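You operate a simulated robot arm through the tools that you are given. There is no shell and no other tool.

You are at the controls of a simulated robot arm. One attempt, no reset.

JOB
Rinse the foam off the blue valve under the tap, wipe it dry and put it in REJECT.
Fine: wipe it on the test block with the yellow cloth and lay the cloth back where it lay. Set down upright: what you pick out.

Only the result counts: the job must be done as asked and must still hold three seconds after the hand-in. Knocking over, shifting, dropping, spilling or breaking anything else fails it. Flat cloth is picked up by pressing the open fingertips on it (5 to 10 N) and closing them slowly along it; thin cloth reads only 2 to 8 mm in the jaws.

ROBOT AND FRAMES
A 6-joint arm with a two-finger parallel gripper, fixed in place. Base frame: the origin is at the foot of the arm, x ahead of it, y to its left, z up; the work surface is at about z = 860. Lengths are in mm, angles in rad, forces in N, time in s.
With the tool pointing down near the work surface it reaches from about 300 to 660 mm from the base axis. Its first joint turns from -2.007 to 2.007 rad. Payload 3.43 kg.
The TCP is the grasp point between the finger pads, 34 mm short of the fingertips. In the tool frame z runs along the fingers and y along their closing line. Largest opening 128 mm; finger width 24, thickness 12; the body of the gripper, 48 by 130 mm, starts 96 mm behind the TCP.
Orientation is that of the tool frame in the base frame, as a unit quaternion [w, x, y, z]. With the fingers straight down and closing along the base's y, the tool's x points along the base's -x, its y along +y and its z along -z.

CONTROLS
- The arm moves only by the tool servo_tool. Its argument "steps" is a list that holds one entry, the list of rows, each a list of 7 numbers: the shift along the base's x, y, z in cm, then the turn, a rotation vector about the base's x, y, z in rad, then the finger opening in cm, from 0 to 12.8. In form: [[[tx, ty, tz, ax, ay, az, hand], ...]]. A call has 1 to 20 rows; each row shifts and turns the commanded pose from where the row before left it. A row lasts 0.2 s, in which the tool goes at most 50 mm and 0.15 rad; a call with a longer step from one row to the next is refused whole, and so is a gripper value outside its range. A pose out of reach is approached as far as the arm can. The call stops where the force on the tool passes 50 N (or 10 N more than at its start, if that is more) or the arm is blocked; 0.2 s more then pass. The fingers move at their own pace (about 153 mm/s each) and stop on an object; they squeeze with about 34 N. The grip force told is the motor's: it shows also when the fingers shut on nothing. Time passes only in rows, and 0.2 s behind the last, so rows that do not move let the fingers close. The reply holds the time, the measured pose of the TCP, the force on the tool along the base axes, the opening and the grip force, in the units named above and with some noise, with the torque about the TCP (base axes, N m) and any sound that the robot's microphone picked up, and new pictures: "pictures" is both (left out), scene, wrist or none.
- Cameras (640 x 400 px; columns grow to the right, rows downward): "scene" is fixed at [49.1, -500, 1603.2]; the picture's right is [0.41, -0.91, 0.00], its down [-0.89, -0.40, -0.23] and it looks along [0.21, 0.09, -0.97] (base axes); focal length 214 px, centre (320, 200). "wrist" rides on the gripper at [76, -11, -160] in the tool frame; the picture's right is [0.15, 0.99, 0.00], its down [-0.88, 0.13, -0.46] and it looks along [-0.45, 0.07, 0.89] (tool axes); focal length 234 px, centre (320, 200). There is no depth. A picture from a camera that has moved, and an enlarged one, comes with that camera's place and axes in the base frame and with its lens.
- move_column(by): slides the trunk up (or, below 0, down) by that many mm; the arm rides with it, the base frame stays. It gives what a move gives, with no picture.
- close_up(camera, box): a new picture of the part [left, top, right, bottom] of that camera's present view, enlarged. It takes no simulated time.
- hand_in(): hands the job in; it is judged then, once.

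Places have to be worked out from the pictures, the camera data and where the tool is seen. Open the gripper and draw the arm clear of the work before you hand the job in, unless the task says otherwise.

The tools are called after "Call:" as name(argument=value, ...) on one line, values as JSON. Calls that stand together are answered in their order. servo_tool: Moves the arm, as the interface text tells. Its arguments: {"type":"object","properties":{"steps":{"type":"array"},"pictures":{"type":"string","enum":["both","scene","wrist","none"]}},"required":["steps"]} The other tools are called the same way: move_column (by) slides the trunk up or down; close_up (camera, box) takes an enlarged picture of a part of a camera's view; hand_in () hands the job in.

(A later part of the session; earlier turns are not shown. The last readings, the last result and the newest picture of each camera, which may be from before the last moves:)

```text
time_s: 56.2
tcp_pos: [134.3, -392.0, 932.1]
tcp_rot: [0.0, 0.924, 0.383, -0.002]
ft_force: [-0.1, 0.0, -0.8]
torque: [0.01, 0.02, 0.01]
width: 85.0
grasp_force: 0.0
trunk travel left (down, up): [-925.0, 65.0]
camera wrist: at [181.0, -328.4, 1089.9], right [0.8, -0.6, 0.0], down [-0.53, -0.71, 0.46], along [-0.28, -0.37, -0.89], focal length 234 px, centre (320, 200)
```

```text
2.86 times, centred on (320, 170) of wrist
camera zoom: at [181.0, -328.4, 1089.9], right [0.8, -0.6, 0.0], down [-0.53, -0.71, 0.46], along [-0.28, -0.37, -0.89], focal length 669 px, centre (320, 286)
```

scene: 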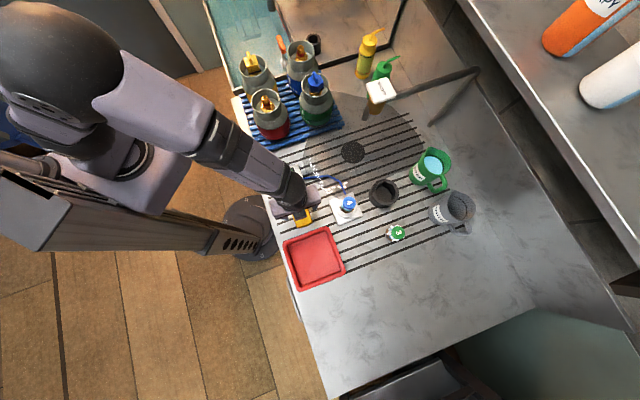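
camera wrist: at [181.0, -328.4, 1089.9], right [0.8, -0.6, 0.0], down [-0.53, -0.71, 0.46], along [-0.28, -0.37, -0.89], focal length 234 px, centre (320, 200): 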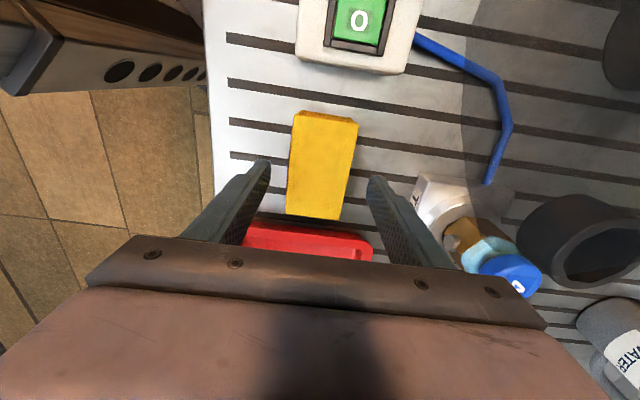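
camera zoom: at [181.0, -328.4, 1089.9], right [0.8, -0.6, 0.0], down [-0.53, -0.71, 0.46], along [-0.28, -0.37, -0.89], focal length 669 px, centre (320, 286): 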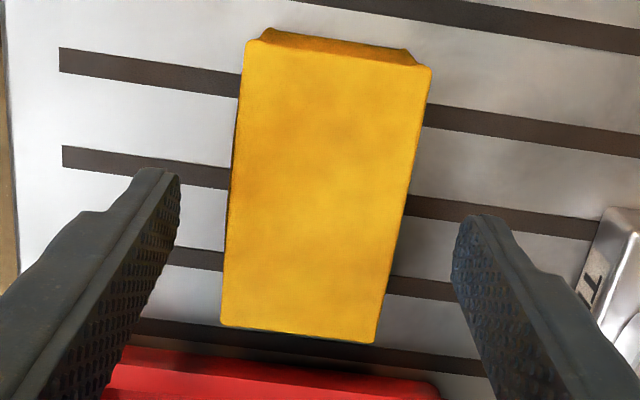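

The pad lies centred between the fingers (pad centre r=370,t=-184; TCP r=372,t=-182). I lower until the fingertips are just above the drainer and close slowly on its sides.

Call:
servo_tool(steps=[[[0, 0, -1.0, 0, 0, 0, 8.5], [0, 0, -1.0, 0, 0, 0, 8.5], [0, 0, -1.0, 0, 0, 0, 8.5], [0, 0, -0.3, 0, 0, 0, 8.5], [0, 0, 0, 0, 0, 0, 7.5], [0, 0, 0, 0, 0, 0, 6.5], [0, 0, 0, 0, 0, 0, 6.0], [0, 0, 0, 0, 0, 0, 5.5], [0, 0, 0, 0, 0, 0, 5.0], [0, 0, 0, 0, 0, 0, 4.5]]], pictures="both")

Call:
close_up(camera="wrist", box=[230, 100, 410, 240])

```text
time_s: 58.4
tcp_pos: [135.3, -389.9, 898.7]
tcp_rot: [0.0, 0.924, 0.383, -0.002]
ft_force: [0.0, -0.2, -0.5]
torque: [0.0, 0.02, 0.02]
width: 54.9
grasp_force: 33.9
trunk travel left (down, up): [-925.0, 65.0]
camera wrist: at [182.2, -327.3, 1057.0], right [0.8, -0.6, 0.0], down [-0.53, -0.71, 0.46], along [-0.27, -0.37, -0.89], focal length 234 px, centre (320, 200)
```

scene: 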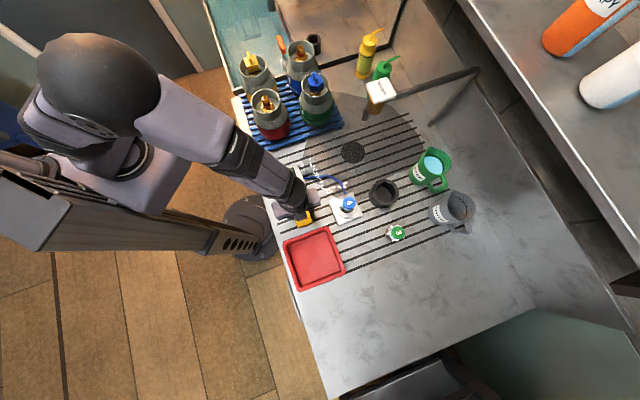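
wrist: 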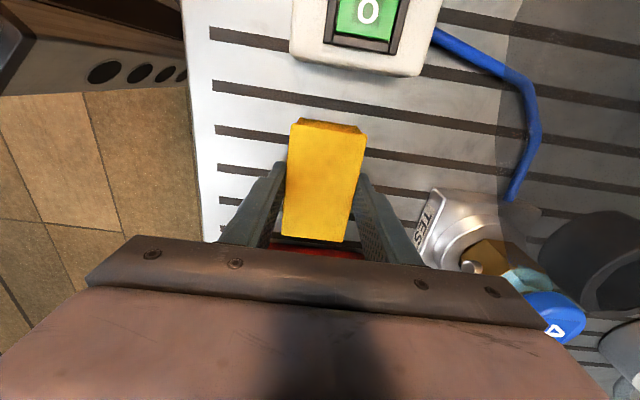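

```text
2.86 times, centred on (320, 170) of wrist
camera zoom: at [182.2, -327.3, 1057.0], right [0.8, -0.6, 0.0], down [-0.53, -0.71, 0.46], along [-0.27, -0.37, -0.89], focal length 669 px, centre (320, 286)
```

zoom: 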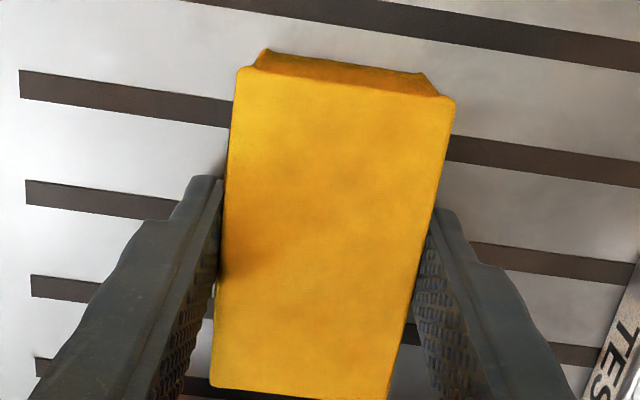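

The pad is gripped (54.9 mm, firm). Its resting pose for the return is TCP ≈ (134.8,-390.5,898.7) with this orientation. I lift it and carry it over the valve with plenty of height.

Call:
servo_tool(steps=[[[0, 0, 1.5, 0, 0, 0, 4.5], [0, 0, 3.0, 0, 0, 0, 4.5], [0, 0, 4.0, 0, 0, 0, 4.5], [0, 0, 4.5, 0, 0, 0, 4.5], [2.6, -4.2, 0, 0, 0, 0, 4.5], [2.6, -4.2, 0, 0, 0, 0, 4.5], [2.6, -4.5, 0, 0, 0, 0, 4.5]]], pictures="both")

Call:
close_up(camera="wrist", box=[230, 80, 410, 240])

```text
refused: row 7 steps farther than a row can; nothing moved
```

```text
2.50 times, centred on (320, 160) of wrist
camera zoom: at [182.2, -327.3, 1057.0], right [0.8, -0.6, 0.0], down [-0.53, -0.71, 0.46], along [-0.27, -0.37, -0.89], focal length 585 px, centre (320, 300)
```

zoom: 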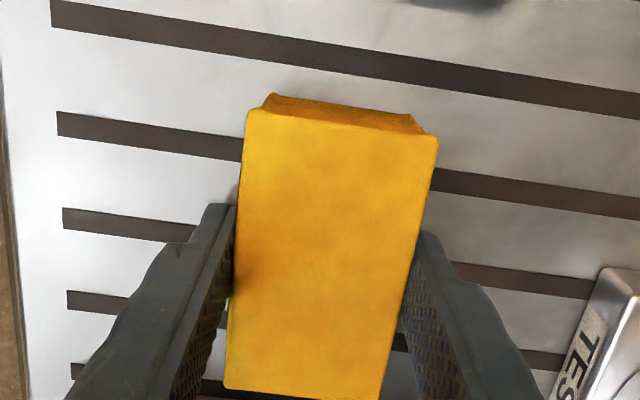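

One row was slightly too long and the call was refused. I resend with an extra row.

Call:
servo_tool(steps=[[[0, 0, 1.5, 0, 0, 0, 4.5], [0, 0, 3.0, 0, 0, 0, 4.5], [0, 0, 4.0, 0, 0, 0, 4.5], [0, 0, 4.5, 0, 0, 0, 4.5], [2.0, -3.3, 0, 0, 0, 0, 4.5], [2.0, -3.3, 0, 0, 0, 0, 4.5], [2.0, -3.3, 0, 0, 0, 0, 4.5], [1.8, -3.3, 0, 0, 0, 0, 4.5]]], pictures="both")

Call:
close_up(camera="wrist", box=[230, 80, 410, 240])

Call:
close_up(camera="scene", box=[310, 170, 380, 240])

```text
time_s: 60.2
tcp_pos: [214.2, -524.2, 1030.2]
tcp_rot: [-0.001, 0.924, 0.383, -0.003]
ft_force: [-0.4, -0.7, -0.4]
torque: [0.03, 0.04, -0.04]
width: 55.3
grasp_force: 33.5
trunk travel left (down, up): [-925.0, 65.0]
camera wrist: at [261.4, -461.8, 1188.1], right [0.8, -0.6, 0.0], down [-0.53, -0.71, 0.46], along [-0.28, -0.37, -0.89], focal length 234 px, centre (320, 200)
```

scene: 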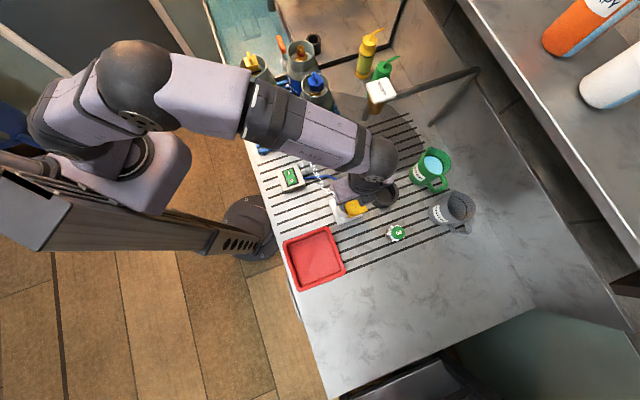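
wrist: 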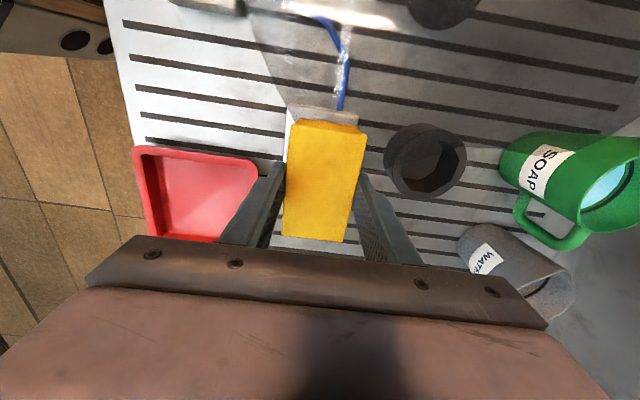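

```text
2.50 times, centred on (320, 160) of wrist
camera zoom: at [261.4, -461.8, 1188.1], right [0.8, -0.6, 0.0], down [-0.53, -0.71, 0.46], along [-0.28, -0.37, -0.89], focal length 585 px, centre (320, 300)
```

zoom: 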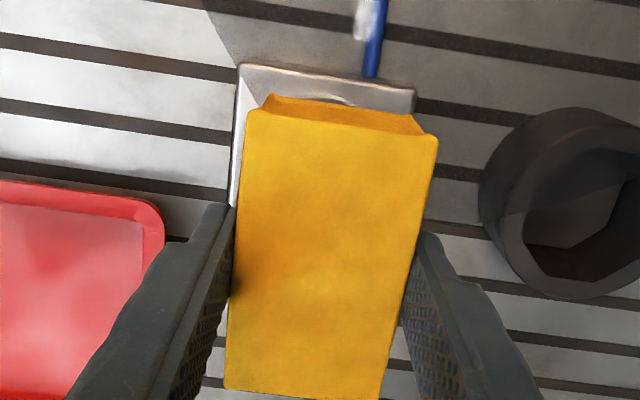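

```text
5.71 times, centred on (345, 205) of scene
camera zoom: at [49.1, -500.0, 1603.2], right [0.41, -0.91, 0.0], down [-0.89, -0.4, -0.23], along [0.21, 0.09, -0.97], focal length 1226 px, centre (177, 171)
```

zoom: 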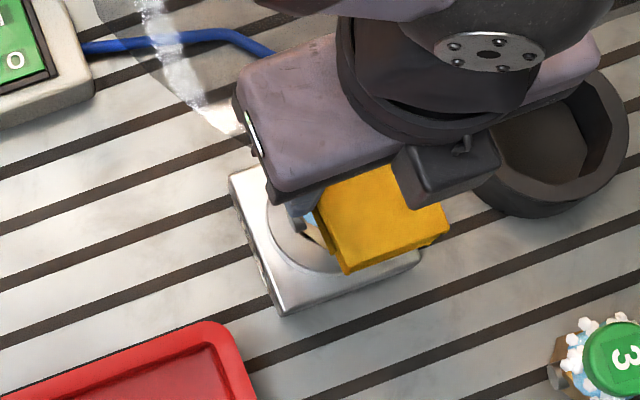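

The pad hangs above the valve. I lower it gently onto the cap top, first 30 mm, then in small steps to feel the contact.

Call:
servo_tool(steps=[[[0, 0, -1.0, 0, 0, 0, 4.5], [0, 0, -1.0, 0, 0, 0, 4.5], [0, 0, -0.8, 0, 0, 0, 4.5], [0, 0, -0.3, 0, 0, 0, 4.5]]], pictures="none")

```text
time_s: 61.2
tcp_pos: [213.8, -521.7, 1004.1]
tcp_rot: [0.008, 0.924, 0.383, -0.002]
ft_force: [4.2, 1.9, 38.7]
torque: [0.2, -0.11, 0.03]
width: 55.3
grasp_force: 34.0
trunk travel left (down, up): [-925.0, 65.0]
```

Contact came earlier than expected with 39 N, so I back off immediately by 4 mm.

Call:
servo_tool(steps=[[[0, 0, 0.3, 0, 0, 0, 4.5], [0, 0, 0.2, 0, 0, 0, 4.5]]], pictures="both")

Call:
close_up(camera="scene", box=[310, 170, 380, 240])

Call:
close_up(camera="wrist", box=[230, 80, 410, 240])

```text
time_s: 61.8
tcp_pos: [211.9, -522.1, 1005.0]
tcp_rot: [0.004, 0.924, 0.383, -0.003]
ft_force: [5.6, -3.0, 22.9]
torque: [-0.25, -0.44, 0.02]
width: 55.3
grasp_force: 34.3
trunk travel left (down, up): [-925.0, 65.0]
camera wrist: at [259.6, -458.4, 1162.6], right [0.8, -0.6, 0.0], down [-0.53, -0.71, 0.46], along [-0.27, -0.37, -0.89], focal length 234 px, centre (320, 200)
```

scene: 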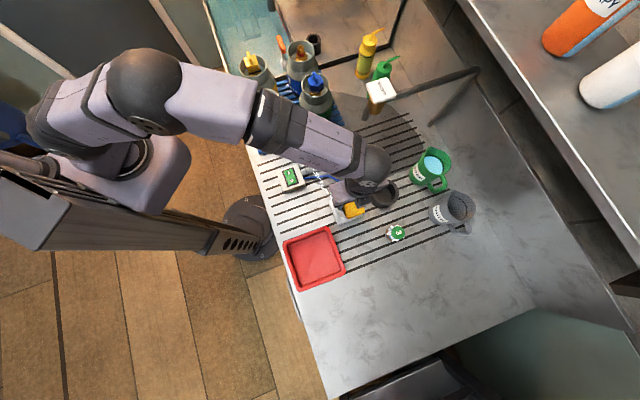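
wrist: 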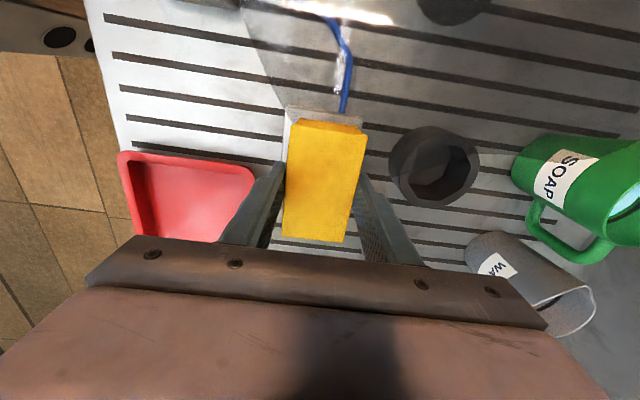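

```text
5.71 times, centred on (345, 205) of scene
camera zoom: at [49.1, -500.0, 1603.2], right [0.41, -0.91, 0.0], down [-0.89, -0.4, -0.23], along [0.21, 0.09, -0.97], focal length 1226 px, centre (177, 171)
```

zoom: 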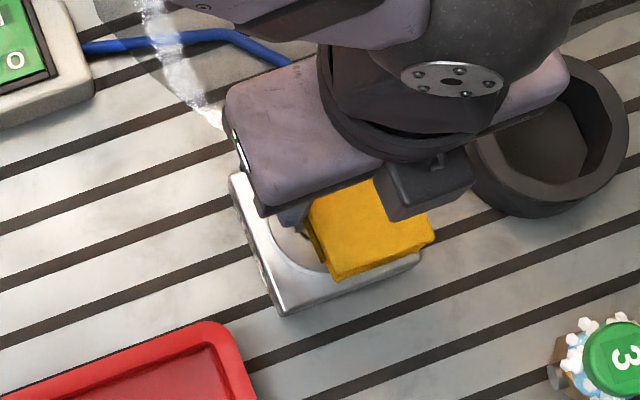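

```text
2.50 times, centred on (320, 160) of wrist
camera zoom: at [259.6, -458.4, 1162.6], right [0.8, -0.6, 0.0], down [-0.53, -0.71, 0.46], along [-0.27, -0.37, -0.89], focal length 585 px, centre (320, 300)
```

zoom: 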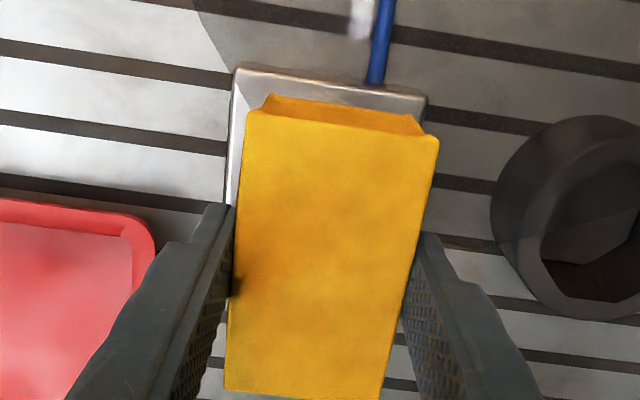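

Call:
servo_tool(steps=[[[0, 0, 0.4, 0, 0, 0, 4.5], [0, 0, 0, 0, 0, 0, 4.5]]], pictures="none")

```text
time_s: 62.4
tcp_pos: [213.0, -521.9, 1004.7]
tcp_rot: [-0.001, 0.924, 0.382, -0.003]
ft_force: [3.5, -3.5, 9.5]
torque: [-0.28, -0.18, -0.01]
width: 55.0
grasp_force: 33.9
trunk travel left (down, up): [-925.0, 65.0]
```

Contact force is down to 9.5 N with the pad resting on the cap. I ease a touch more and make small back-and-forth wiping strokes along the pad's length, checking the forces.

Call:
servo_tool(steps=[[[0, 0, 0.08, 0, 0, 0, 4.5], [0.3, 0.3, 0, 0, 0, 0, 4.5], [-0.3, -0.3, 0, 0, 0, 0, 4.5], [-0.3, -0.3, 0, 0, 0, 0, 4.5], [0.3, 0.3, 0, 0, 0, 0, 4.5], [0, 0, 0, 0, 0, 0, 4.5]]], pictures="none")

```text
time_s: 63.8
tcp_pos: [212.0, -520.3, 1007.7]
tcp_rot: [0.0, 0.924, 0.383, -0.003]
ft_force: [0.9, -0.6, -0.7]
torque: [-0.01, 0.01, 0.0]
width: 55.0
grasp_force: 34.3
trunk travel left (down, up): [-925.0, 65.0]
```

Contact is lost now, so I lift the pad and move it aside to look at the valve's state.

Call:
servo_tool(steps=[[[0, 0, 3.0, 0, 0, 0, 4.5], [0, 0, 2.0, 0, 0, 0, 4.5], [3.0, 3.0, 0, 0, 0, 0, 4.5], [3.0, 3.0, 0, 0, 0, 0, 4.5], [2.0, 2.0, 0, 0, 0, 0, 4.5]]], pictures="both")

Call:
close_up(camera="scene", box=[320, 180, 380, 230])

Call:
close_up(camera="wrist", box=[230, 80, 410, 250])

```text
time_s: 65.0
tcp_pos: [292.5, -441.9, 1057.8]
tcp_rot: [0.0, 0.924, 0.383, -0.002]
ft_force: [0.9, 0.5, -0.4]
torque: [-0.02, 0.01, -0.04]
width: 54.8
grasp_force: 34.1
trunk travel left (down, up): [-925.0, 65.0]
camera wrist: at [339.8, -379.5, 1216.2], right [0.8, -0.6, 0.0], down [-0.53, -0.71, 0.46], along [-0.28, -0.37, -0.89], focal length 234 px, centre (320, 200)
```

scene: 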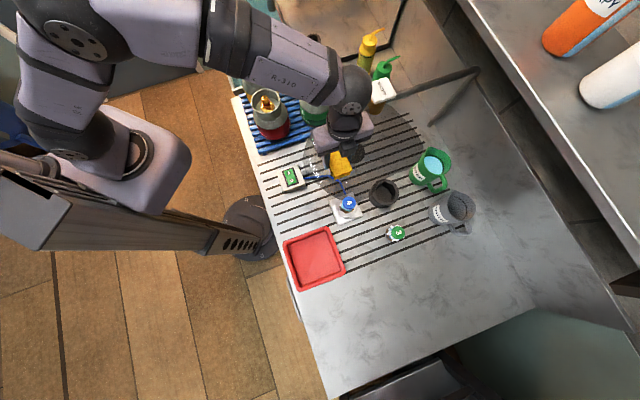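
wrist: 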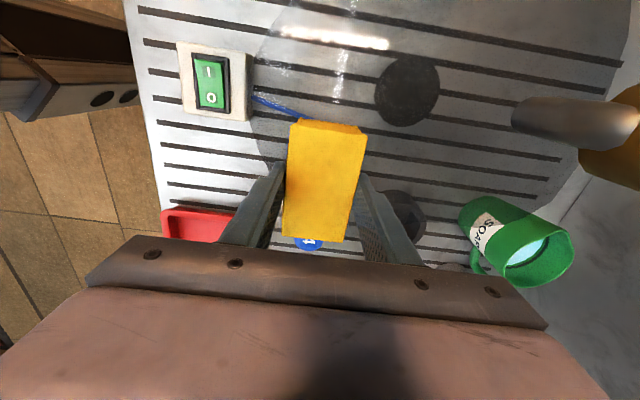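

```text
8.00 times, centred on (350, 205) of scene
camera zoom: at [49.1, -500.0, 1603.2], right [0.41, -0.91, 0.0], down [-0.89, -0.4, -0.23], along [0.21, 0.09, -0.97], focal length 1716 px, centre (80, 160)
```

zoom: 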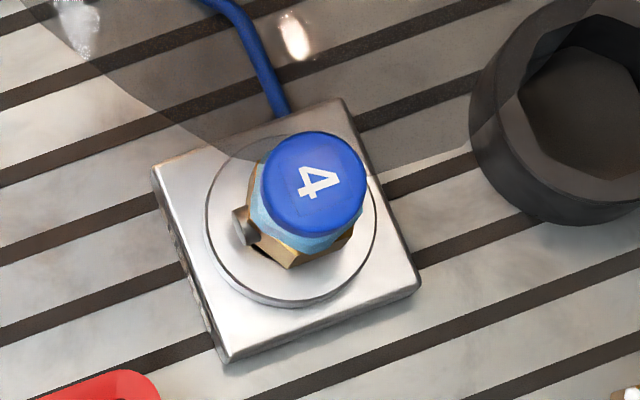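

```text
2.35 times, centred on (320, 165) of wrist
camera zoom: at [339.8, -379.5, 1216.2], right [0.8, -0.6, 0.0], down [-0.53, -0.71, 0.46], along [-0.28, -0.37, -0.89], focal length 551 px, centre (320, 282)
```

zoom: 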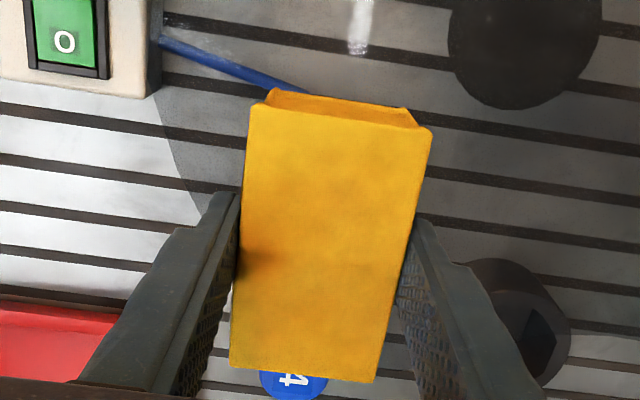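

The valve is still upright and undisturbed; its cap top is at about z 966. I return over it and approach in 1 mm steps for a light, controlled wiping contact.

Call:
servo_tool(steps=[[[-2.65, -2.7, 0, 0, 0, 0, 4.5], [-2.65, -2.7, 0, 0, 0, 0, 4.5], [-2.65, -2.7, 0, 0, 0, 0, 4.5], [0, 0, -2.0, 0, 0, 0, 4.5], [0, 0, -2.0, 0, 0, 0, 4.5], [0, 0, -0.7, 0, 0, 0, 4.5], [0, 0, 0, 0, 0, 0, 4.5]]], pictures="none")

Call:
servo_tool(steps=[[[0, 0, -0.15, 0, 0, 0, 4.5], [0, 0, -0.1, 0, 0, 0, 4.5]]], pictures="none")

```text
time_s: 66.6
tcp_pos: [211.8, -522.5, 1009.7]
tcp_rot: [0.0, 0.924, 0.382, -0.001]
ft_force: [-0.6, 0.1, -1.1]
torque: [-0.01, 0.03, 0.03]
width: 55.1
grasp_force: 33.8
trunk travel left (down, up): [-925.0, 65.0]
```

```text
time_s: 67.2
tcp_pos: [212.8, -522.2, 1008.2]
tcp_rot: [-0.001, 0.924, 0.383, -0.002]
ft_force: [0.3, 0.1, -0.6]
torque: [-0.01, -0.05, 0.0]
width: 55.1
grasp_force: 33.5
trunk travel left (down, up): [-925.0, 65.0]
```

Call:
servo_tool(steps=[[[0, 0, -0.1, 0, 0, 0, 4.5], [0, 0, -0.1, 0, 0, 0, 4.5]]], pictures="none")

```text
time_s: 67.8
tcp_pos: [213.4, -523.4, 1005.6]
tcp_rot: [0.0, 0.924, 0.383, -0.002]
ft_force: [-0.2, 0.2, 0.1]
torque: [-0.03, -0.01, -0.02]
width: 55.1
grasp_force: 34.1
trunk travel left (down, up): [-925.0, 65.0]
```

No contact yet; I continue down by 1 mm steps.

Call:
servo_tool(steps=[[[0, 0, -0.1, 0, 0, 0, 4.5], [0, 0, -0.1, 0, 0, 0, 4.5]]], pictures="none")

Call:
servo_tool(steps=[[[0, 0, -0.1, 0, 0, 0, 4.5]]], pictures="none")

```text
time_s: 68.4
tcp_pos: [213.0, -523.1, 1005.2]
tcp_rot: [0.002, 0.924, 0.383, -0.002]
ft_force: [0.5, -1.4, 3.4]
torque: [-0.09, 0.03, -0.01]
width: 54.8
grasp_force: 34.5
trunk travel left (down, up): [-925.0, 65.0]
```

```text
time_s: 68.8
tcp_pos: [212.2, -523.1, 1003.9]
tcp_rot: [0.003, 0.924, 0.383, -0.003]
ft_force: [0.8, -1.3, 13.2]
torque: [-0.09, 0.04, -0.02]
width: 55.4
grasp_force: 34.3
trunk travel left (down, up): [-925.0, 65.0]
```

Light contact found (3–13 N at TCP z≈1004.5). I relieve half a millimetre and rub in short strokes along the pad and across.

Call:
servo_tool(steps=[[[0, 0, 0.05, 0, 0, 0, 4.5], [0.35, 0.35, 0, 0, 0, 0, 4.5], [-0.35, -0.35, 0, 0, 0, 0, 4.5], [-0.35, -0.35, 0, 0, 0, 0, 4.5], [0.35, 0.35, 0, 0, 0, 0, 4.5]]], pictures="none")

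```text
time_s: 70.0
tcp_pos: [213.4, -523.8, 1004.1]
tcp_rot: [0.001, 0.924, 0.383, -0.003]
ft_force: [-0.3, -3.1, 12.5]
torque: [-0.28, 0.05, 0.04]
width: 55.2
grasp_force: 34.0
trunk travel left (down, up): [-925.0, 65.0]
```

The rubbing works with low friction (≈3 N sideways). I make longer strokes of ±15 mm along the pad.

Call:
servo_tool(steps=[[[0.5, 0.5, 0.03, 0, 0, 0, 4.5], [0.5, 0.5, 0, 0, 0, 0, 4.5], [-0.5, -0.5, 0, 0, 0, 0, 4.5], [-0.5, -0.5, 0, 0, 0, 0, 4.5], [-0.5, -0.5, 0, 0, 0, 0, 4.5], [-0.5, -0.5, 0, 0, 0, 0, 4.5], [0.5, 0.5, 0, 0, 0, 0, 4.5], [0.5, 0.5, 0, 0, 0, 0, 4.5], [0.5, 0.5, 0, 0, 0, 0, 4.5], [0.5, 0.5, 0, 0, 0, 0, 4.5], [-0.5, -0.5, 0, 0, 0, 0, 4.5], [-0.5, -0.5, 0, 0, 0, 0, 4.5]]], pictures="both")

Call:
close_up(camera="scene", box=[310, 170, 380, 240])

```text
time_s: 72.6
tcp_pos: [214.3, -521.0, 1005.8]
tcp_rot: [0.003, 0.924, 0.383, -0.002]
ft_force: [6.2, 8.2, 30.6]
torque: [0.65, -0.19, 0.0]
width: 55.0
grasp_force: 34.3
trunk travel left (down, up): [-925.0, 65.0]
camera wrist: at [261.8, -457.4, 1164.4], right [0.8, -0.6, 0.0], down [-0.53, -0.71, 0.46], along [-0.27, -0.37, -0.89], focal length 234 px, centre (320, 200)
```

scene: 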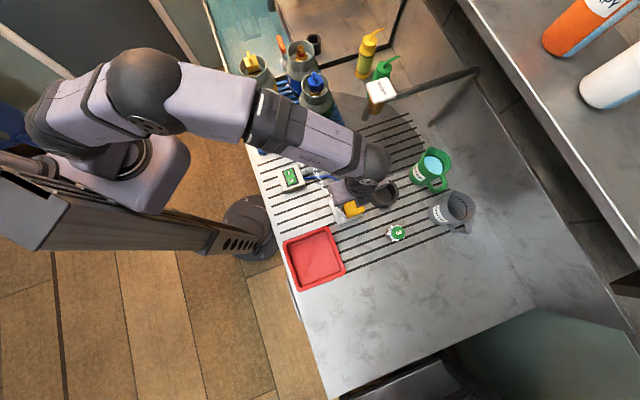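
wrist: 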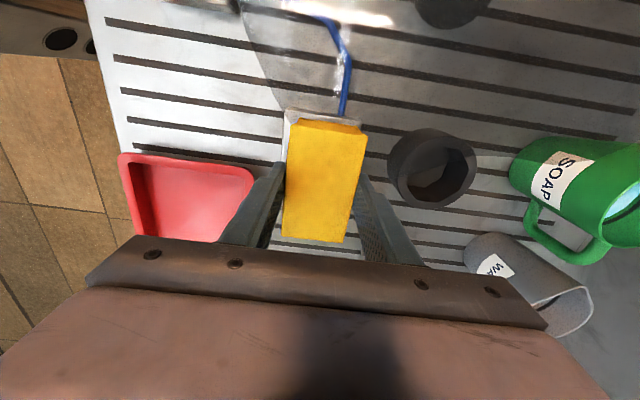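

```text
5.71 times, centred on (345, 205) of scene
camera zoom: at [49.1, -500.0, 1603.2], right [0.41, -0.91, 0.0], down [-0.89, -0.4, -0.23], along [0.21, 0.09, -0.97], focal length 1226 px, centre (177, 171)
```

zoom: 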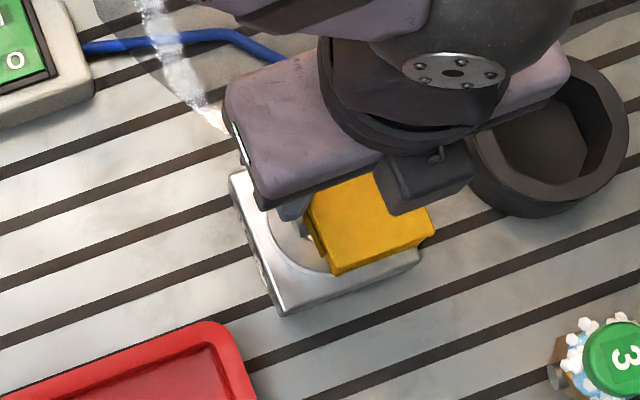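

The force rose to 31 N (the valve is leaning against the pad), so I lift slowly off it and move aside to check the valve.

Call:
servo_tool(steps=[[[0, 0, 0.2, 0, 0, 0, 4.5], [0, 0, 0.2, 0, 0, 0, 4.5], [0, 0, 0.3, 0, 0, 0, 4.5], [0, 0, 1.5, 0, 0, 0, 4.5], [0, 0, 3.0, 0, 0, 0, 4.5], [3.0, 3.0, 0, 0, 0, 0, 4.5], [3.0, 3.0, 0, 0, 0, 0, 4.5], [2.0, 2.0, 0, 0, 0, 0, 4.5]]], pictures="both")

Call:
close_up(camera="scene", box=[320, 180, 380, 230])

```text
time_s: 74.4
tcp_pos: [294.4, -441.8, 1054.8]
tcp_rot: [0.001, 0.924, 0.382, -0.003]
ft_force: [0.2, 0.3, -1.1]
torque: [-0.02, 0.03, 0.0]
width: 54.9
grasp_force: 33.7
trunk travel left (down, up): [-925.0, 65.0]
camera wrist: at [341.6, -378.4, 1212.5], right [0.8, -0.6, 0.0], down [-0.53, -0.71, 0.46], along [-0.28, -0.37, -0.89], focal length 234 px, centre (320, 200)
```

scene: 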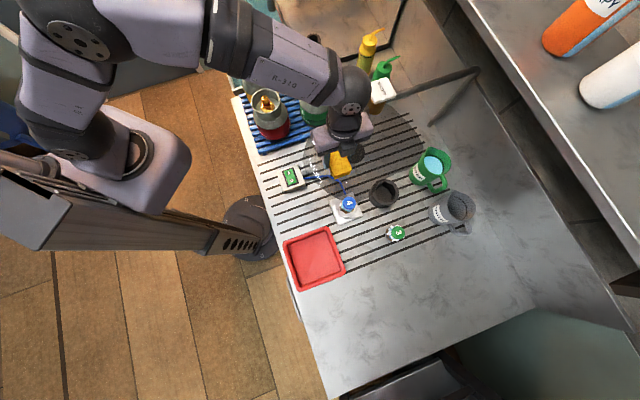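
wrist: 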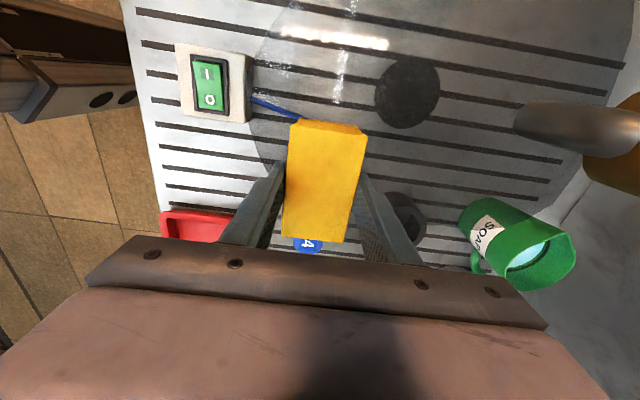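

```text
8.00 times, centred on (350, 205) of scene
camera zoom: at [49.1, -500.0, 1603.2], right [0.41, -0.91, 0.0], down [-0.89, -0.4, -0.23], along [0.21, 0.09, -0.97], focal length 1716 px, centre (80, 160)
```

zoom: 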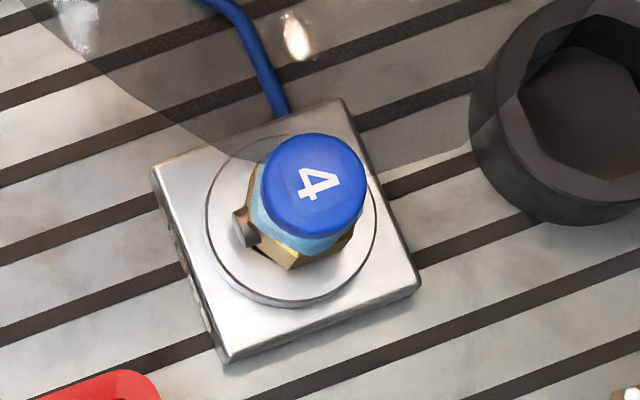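

The valve is fine and still upright. The remaining film sits on the neck at z≈931–949, so I now wipe its sides with the pad's end at that height, keeping the push displacement-limited to a couple of millimetres. First I approach from the drain side.

Call:
servo_tool(steps=[[[0, 0, -2.2, 0, 0, 0, 4.5], [0, 0, -2.2, 0, 0, 0, 4.5], [0, 0, -2.2, 0, 0, 0, 4.5], [0, 0, -2.0, 0, 0, 0, 4.5], [-1.4, -1.4, 0, 0, 0, 0, 4.5], [-1.4, -1.4, 0, 0, 0, 0, 4.5], [0, 0, 0, 0, 0, 0, 4.5]]], pictures="both")

Call:
close_up(camera="scene", box=[315, 165, 385, 235])

```text
time_s: 76.0
tcp_pos: [264.6, -467.9, 969.8]
tcp_rot: [0.001, 0.924, 0.382, -0.002]
ft_force: [0.5, 0.1, -1.0]
torque: [0.04, 0.01, 0.04]
width: 54.9
grasp_force: 33.8
trunk travel left (down, up): [-925.0, 65.0]
camera wrist: at [312.8, -405.3, 1126.8], right [0.8, -0.6, 0.0], down [-0.53, -0.71, 0.46], along [-0.28, -0.37, -0.89], focal length 234 px, centre (320, 200)
```

scene: 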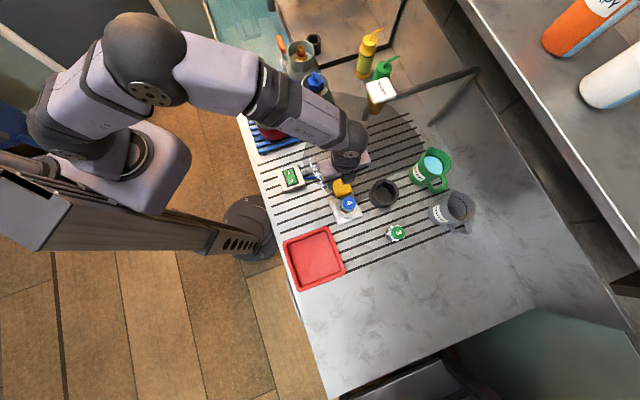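
wrist: 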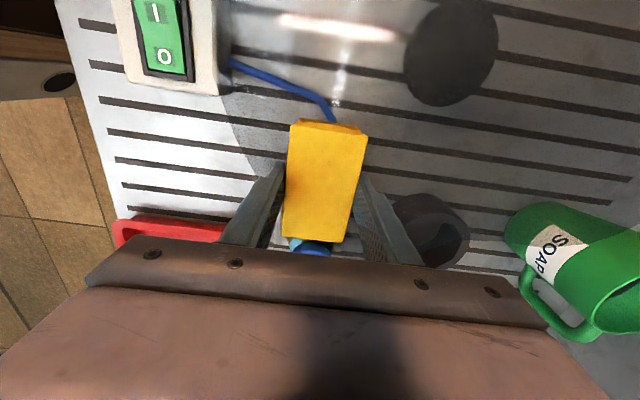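

```text
5.71 times, centred on (350, 200) of scene
camera zoom: at [49.1, -500.0, 1603.2], right [0.41, -0.91, 0.0], down [-0.89, -0.4, -0.23], along [0.21, 0.09, -0.97], focal length 1226 px, centre (149, 200)
```

zoom: 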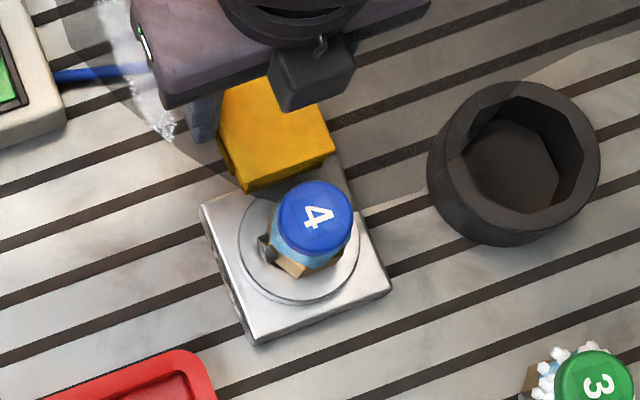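

The pad's end faces the valve about 7 mm away, well aligned. I bring it into light touch and stroke sideways a little.

Call:
servo_tool(steps=[[[-0.3, -0.3, 0, 0, 0, 0, 4.5], [-0.25, -0.25, 0, 0, 0, 0, 4.5], [0, 0, 0, 0, 0, 0, 4.5]]], pictures="none")

Call:
servo_tool(steps=[[[-0.1, -0.1, 0, 0, 0, 0, 4.5], [-0.1, -0.1, 0, 0, 0, 0, 4.5]]], pictures="none")

```text
time_s: 76.8
tcp_pos: [260.3, -474.8, 969.4]
tcp_rot: [0.0, 0.924, 0.383, -0.002]
ft_force: [0.2, 0.8, -1.1]
torque: [0.01, 0.03, 0.01]
width: 55.1
grasp_force: 34.0
trunk travel left (down, up): [-925.0, 65.0]
```

```text
time_s: 77.4
tcp_pos: [258.1, -476.1, 969.6]
tcp_rot: [0.0, 0.924, 0.382, -0.001]
ft_force: [0.6, 0.7, 0.0]
torque: [0.01, 0.02, -0.01]
width: 54.8
grasp_force: 34.3
trunk travel left (down, up): [-925.0, 65.0]
```

Call:
servo_tool(steps=[[[-0.1, -0.1, 0, 0, 0, 0, 4.5], [0.4, -0.4, 0, 0, 0, 0, 4.5], [0.4, -0.4, 0, 0, 0, 0, 4.5], [-0.4, 0.4, 0, 0, 0, 0, 4.5], [-0.4, 0.4, 0, 0, 0, 0, 4.5], [-0.4, 0.4, 0, 0, 0, 0, 4.5], [-0.4, 0.4, 0, 0, 0, 0, 4.5], [0.4, -0.4, 0, 0, 0, 0, 4.5], [0.4, -0.4, 0, 0, 0, 0, 4.5]]], pictures="both")

Call:
close_up(camera="scene", box=[320, 180, 380, 230])

Call:
close_up(camera="wrist", box=[250, 200, 390, 280])

```text
time_s: 79.4
tcp_pos: [256.9, -479.0, 969.0]
tcp_rot: [0.0, 0.924, 0.382, -0.002]
ft_force: [-0.3, 0.0, -0.3]
torque: [0.04, -0.03, -0.02]
width: 55.2
grasp_force: 34.2
trunk travel left (down, up): [-925.0, 65.0]
camera wrist: at [304.3, -416.4, 1126.9], right [0.8, -0.6, 0.0], down [-0.53, -0.71, 0.46], along [-0.27, -0.37, -0.89], focal length 234 px, centre (320, 200)
```

scene: 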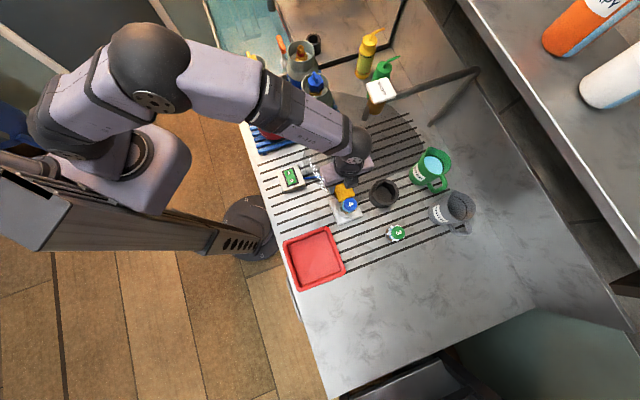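
wrist: 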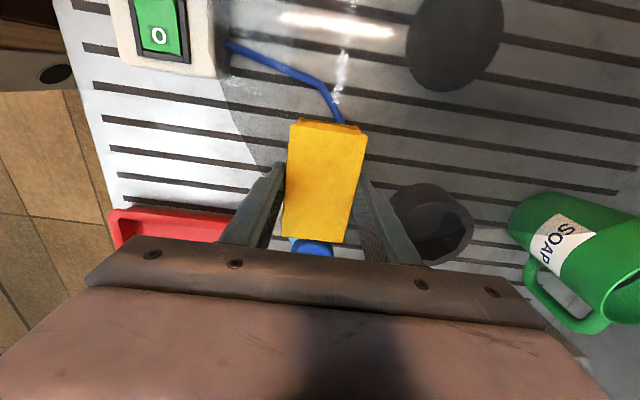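

```text
8.00 times, centred on (350, 205) of scene
camera zoom: at [49.1, -500.0, 1603.2], right [0.41, -0.91, 0.0], down [-0.89, -0.4, -0.23], along [0.21, 0.09, -0.97], focal length 1716 px, centre (80, 160)
```

zoom: 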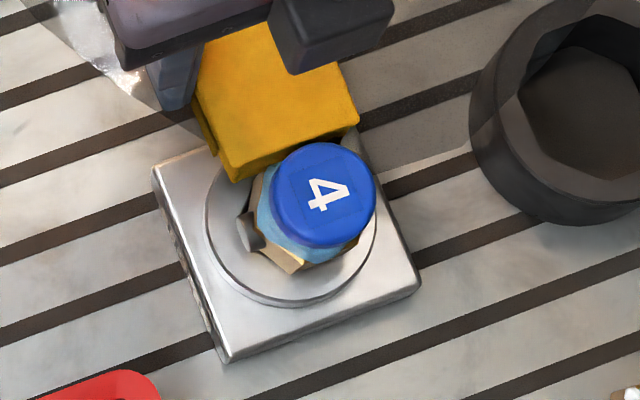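

```text
4.57 times, centred on (320, 240) of wrist
camera zoom: at [304.3, -416.4, 1126.9], right [0.8, -0.6, 0.0], down [-0.53, -0.71, 0.46], along [-0.27, -0.37, -0.89], focal length 1070 px, centre (320, 17)
```

zoom: 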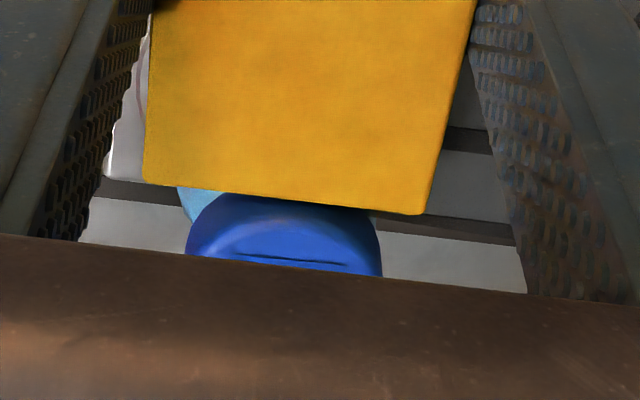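

The touch is light and the valve only shifted a few millimetres inside its socket, still upright. I press in another 2 mm and make several more strokes on this side.

Call:
servo_tool(steps=[[[-0.1, -0.1, 0, 0, 0, 0, 4.5], [0.4, -0.4, 0, 0, 0, 0, 4.5], [0.4, -0.4, 0, 0, 0, 0, 4.5], [-0.5, 0.5, 0, 0, 0, 0, 4.5], [-0.5, 0.5, 0, 0, 0, 0, 4.5], [-0.4, 0.4, 0, 0, 0, 0, 4.5], [-0.2, 0.2, 0, 0, 0, 0, 4.5], [0.5, -0.5, 0, 0, 0, 0, 4.5], [0.5, -0.5, 0, 0, 0, 0, 4.5], [0.5, -0.5, 0, 0, 0, 0, 4.5], [-0.4, 0.4, 0, 0, 0, 0, 4.5], [-0.4, 0.4, 0, 0, 0, 0, 4.5]]], pictures="both")

Call:
close_up(camera="scene", box=[320, 180, 380, 230])

```text
time_s: 82.0
tcp_pos: [254.2, -478.9, 969.1]
tcp_rot: [0.001, 0.924, 0.383, -0.002]
ft_force: [1.2, 0.7, -0.5]
torque: [0.03, -0.03, 0.03]
width: 55.1
grasp_force: 34.2
trunk travel left (down, up): [-925.0, 65.0]
camera wrist: at [301.8, -415.5, 1127.4], right [0.8, -0.6, 0.0], down [-0.53, -0.71, 0.46], along [-0.27, -0.37, -0.89], focal length 234 px, centre (320, 200)
```

scene: 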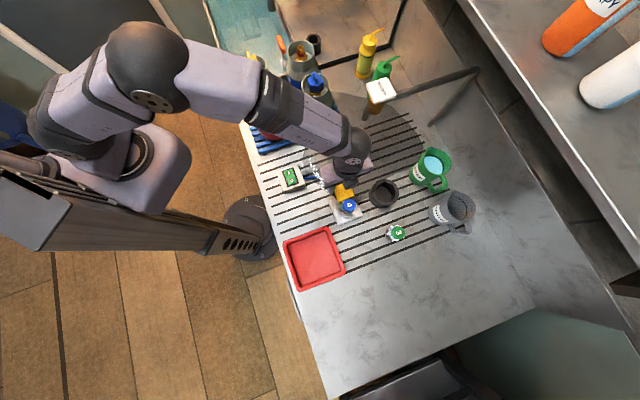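
wrist: 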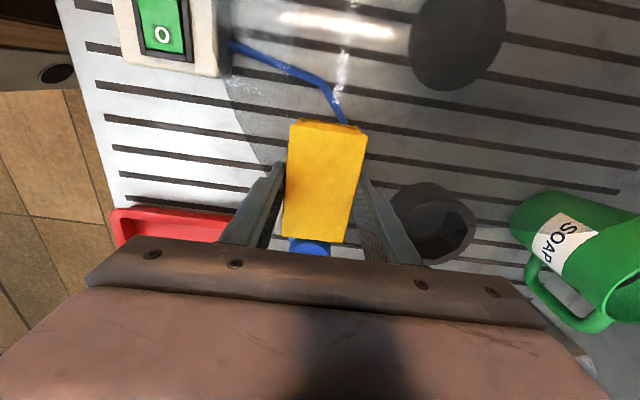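

```text
8.00 times, centred on (350, 205) of scene
camera zoom: at [49.1, -500.0, 1603.2], right [0.41, -0.91, 0.0], down [-0.89, -0.4, -0.23], along [0.21, 0.09, -0.97], focal length 1716 px, centre (80, 160)
```

zoom: 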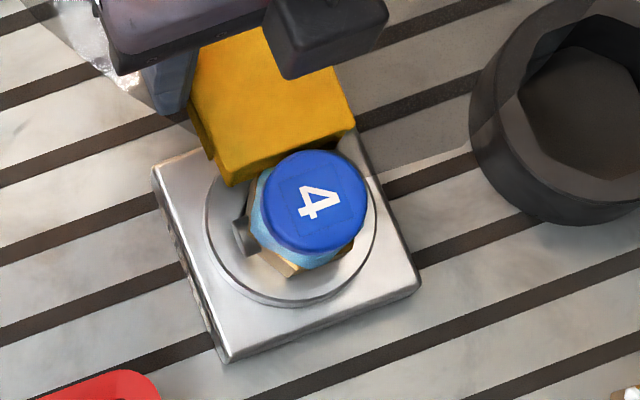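

The far side gets the same treatment next: I back off, lift over the valve and come down on its other (tray) side.

Call:
servo_tool(steps=[[[0.4, 0.4, 0, 0, 0, 0, 4.5], [0.2, 0.2, 2.0, 0, 0, 0, 4.5], [0, 0, 3.0, 0, 0, 0, 4.5], [0, 0, 2.0, 0, 0, 0, 4.5], [-2.6, -2.6, 0, 0, 0, 0, 4.5], [-2.6, -2.6, 0, 0, 0, 0, 4.5], [-2.6, -2.6, 0, 0, 0, 0, 4.5], [-2.5, -2.5, 0, 0, 0, 0, 4.5], [0, 0, -2.5, 0, 0, 0, 4.5], [0, 0, -2.5, 0, 0, 0, 4.5], [0, 0, -2.0, 0, 0, 0, 4.5], [0, 0, 0, 0, 0, 0, 4.5]]], pictures="both")

Call:
close_up(camera="scene", box=[310, 170, 380, 240])

Call:
close_up(camera="wrist", box=[230, 60, 410, 220])

```text
time_s: 84.6
tcp_pos: [156.1, -575.0, 968.9]
tcp_rot: [0.0, 0.924, 0.382, -0.002]
ft_force: [0.2, 0.5, -1.4]
torque: [0.0, -0.02, 0.01]
width: 55.2
grasp_force: 33.5
trunk travel left (down, up): [-925.0, 65.0]
camera wrist: at [202.9, -511.8, 1128.0], right [0.8, -0.6, 0.0], down [-0.53, -0.71, 0.46], along [-0.27, -0.37, -0.89], focal length 234 px, centre (320, 200)
```

scene: 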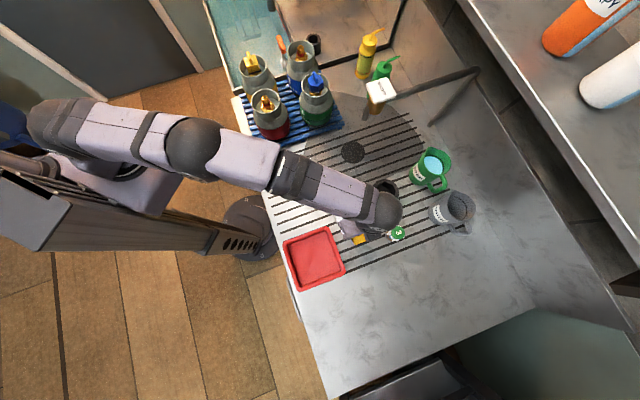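
wrist: 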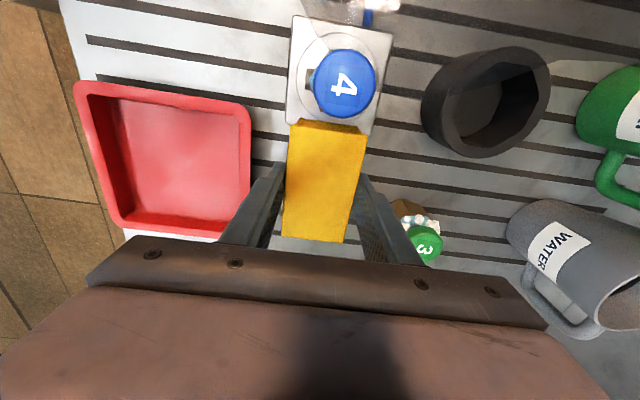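

```text
5.71 times, centred on (345, 205) of scene
camera zoom: at [49.1, -500.0, 1603.2], right [0.41, -0.91, 0.0], down [-0.89, -0.4, -0.23], along [0.21, 0.09, -0.97], focal length 1226 px, centre (177, 171)
```

zoom: 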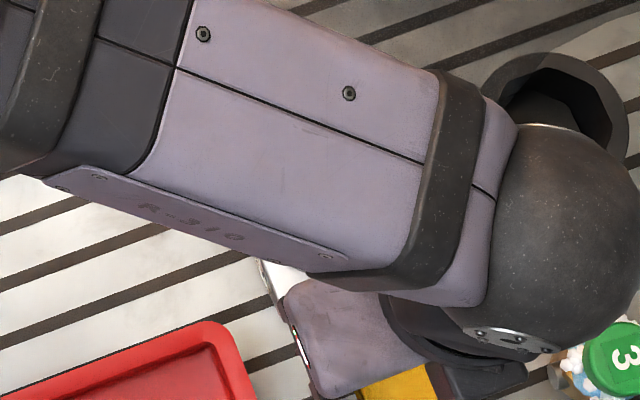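

```text
2.50 times, centred on (320, 140) of wrist
camera zoom: at [202.9, -511.8, 1128.0], right [0.8, -0.6, 0.0], down [-0.53, -0.71, 0.46], along [-0.27, -0.37, -0.89], focal length 585 px, centre (320, 350)
```

zoom: 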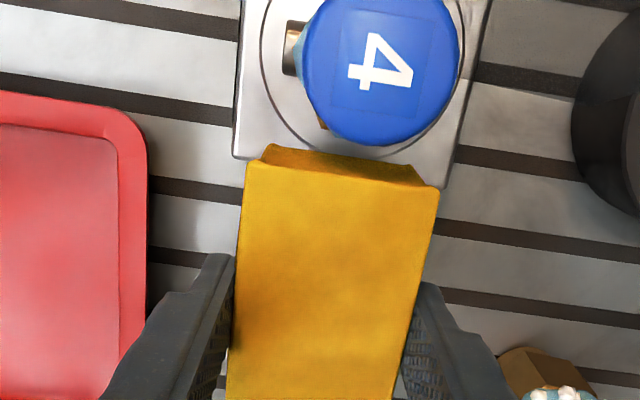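

From here the wrist camera sees the valve: axis at about (212.5,-525). I line the pad up, move into touch from this side and stroke several times.

Call:
servo_tool(steps=[[[0.32, -0.32, 0, 0, 0, 0, 4.5], [0.3, 0.3, 0, 0, 0, 0, 4.5], [0.25, 0.25, 0, 0, 0, 0, 4.5], [0.15, 0.15, 0, 0, 0, 0, 4.5], [0.4, -0.4, 0, 0, 0, 0, 4.5], [0.4, -0.4, 0, 0, 0, 0, 4.5], [-0.5, 0.5, 0, 0, 0, 0, 4.5], [-0.5, 0.5, 0, 0, 0, 0, 4.5], [-0.4, 0.4, 0, 0, 0, 0, 4.5], [-0.2, 0.2, 0, 0, 0, 0, 4.5], [0.4, -0.4, 0, 0, 0, 0, 4.5], [0.4, -0.4, 0, 0, 0, 0, 4.5]]], pictures="wrist")

Call:
close_up(camera="wrist", box=[250, 20, 430, 180])

```text
time_s: 87.2
tcp_pos: [169.3, -572.4, 968.2]
tcp_rot: [0.0, 0.924, 0.382, -0.002]
ft_force: [-1.6, 0.1, -0.3]
torque: [-0.01, 0.02, 0.03]
width: 54.9
grasp_force: 33.3
trunk travel left (down, up): [-925.0, 65.0]
camera wrist: at [215.5, -509.4, 1126.9], right [0.8, -0.6, 0.0], down [-0.53, -0.71, 0.46], along [-0.28, -0.37, -0.89], focal length 234 px, centre (320, 200)
```

wrist: 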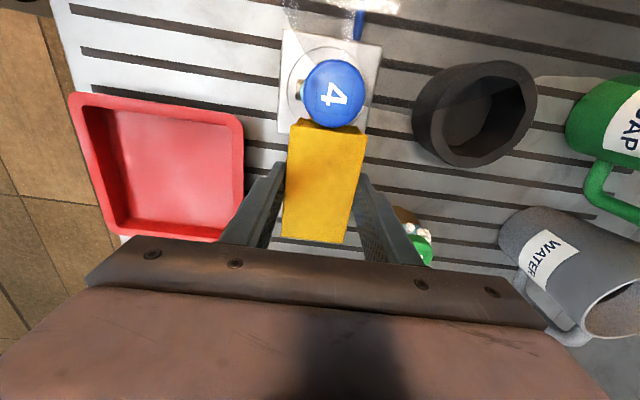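

```text
2.50 times, centred on (340, 100) of wrist
camera zoom: at [215.5, -509.4, 1126.9], right [0.8, -0.6, 0.0], down [-0.53, -0.71, 0.46], along [-0.28, -0.37, -0.89], focal length 585 px, centre (270, 450)
```

zoom: 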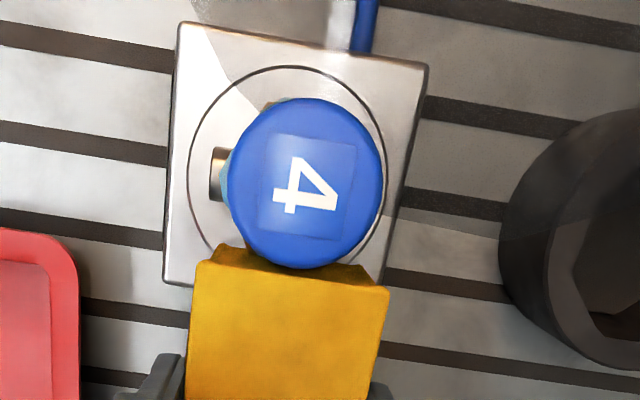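

Call:
servo_tool(steps=[[[0.1, 0.1, 0, 0, 0, 0, 4.5], [0.4, -0.4, 0, 0, 0, 0, 4.5], [-0.5, 0.5, 0, 0, 0, 0, 4.5], [-0.5, 0.5, 0, 0, 0, 0, 4.5], [-0.5, 0.5, 0, 0, 0, 0, 4.5], [-0.3, 0.3, 0, 0, 0, 0, 4.5], [0.5, -0.5, 0, 0, 0, 0, 4.5], [0.5, -0.5, 0, 0, 0, 0, 4.5], [0.5, -0.5, 0, 0, 0, 0, 4.5], [-0.4, 0.4, 0, 0, 0, 0, 4.5]]], pictures="wrist")

Call:
close_up(camera="wrist", box=[250, 20, 430, 180])

```text
time_s: 89.4
tcp_pos: [166.9, -567.4, 966.9]
tcp_rot: [0.0, 0.924, 0.382, -0.002]
ft_force: [-0.4, -0.9, 0.4]
torque: [0.01, -0.03, -0.03]
width: 54.9
grasp_force: 34.6
trunk travel left (down, up): [-925.0, 65.0]
camera wrist: at [213.5, -504.8, 1126.6], right [0.8, -0.6, 0.0], down [-0.53, -0.71, 0.46], along [-0.27, -0.37, -0.89], focal length 234 px, centre (320, 200)
```

wrist: 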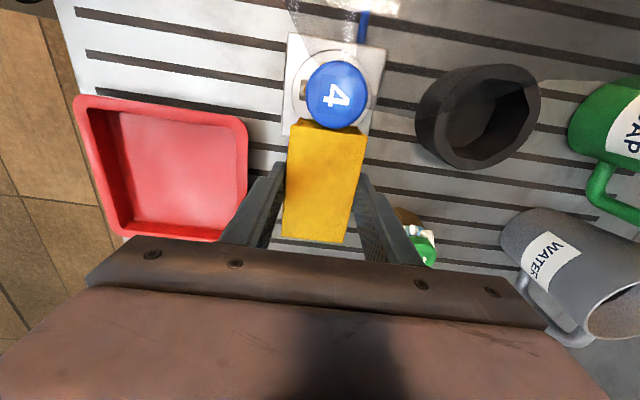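

```text
2.50 times, centred on (340, 100) of wrist
camera zoom: at [213.5, -504.8, 1126.6], right [0.8, -0.6, 0.0], down [-0.53, -0.71, 0.46], along [-0.27, -0.37, -0.89], focal length 585 px, centre (270, 450)
```

zoom: 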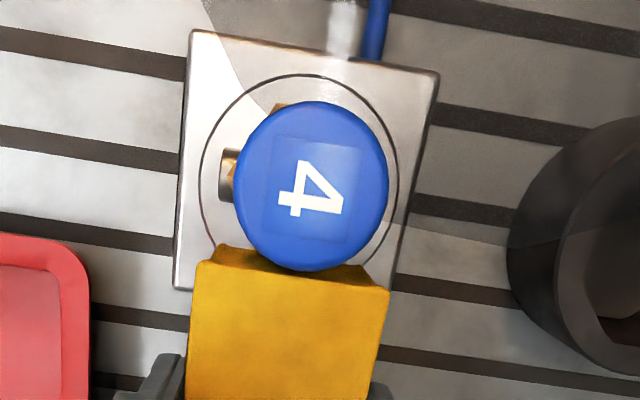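

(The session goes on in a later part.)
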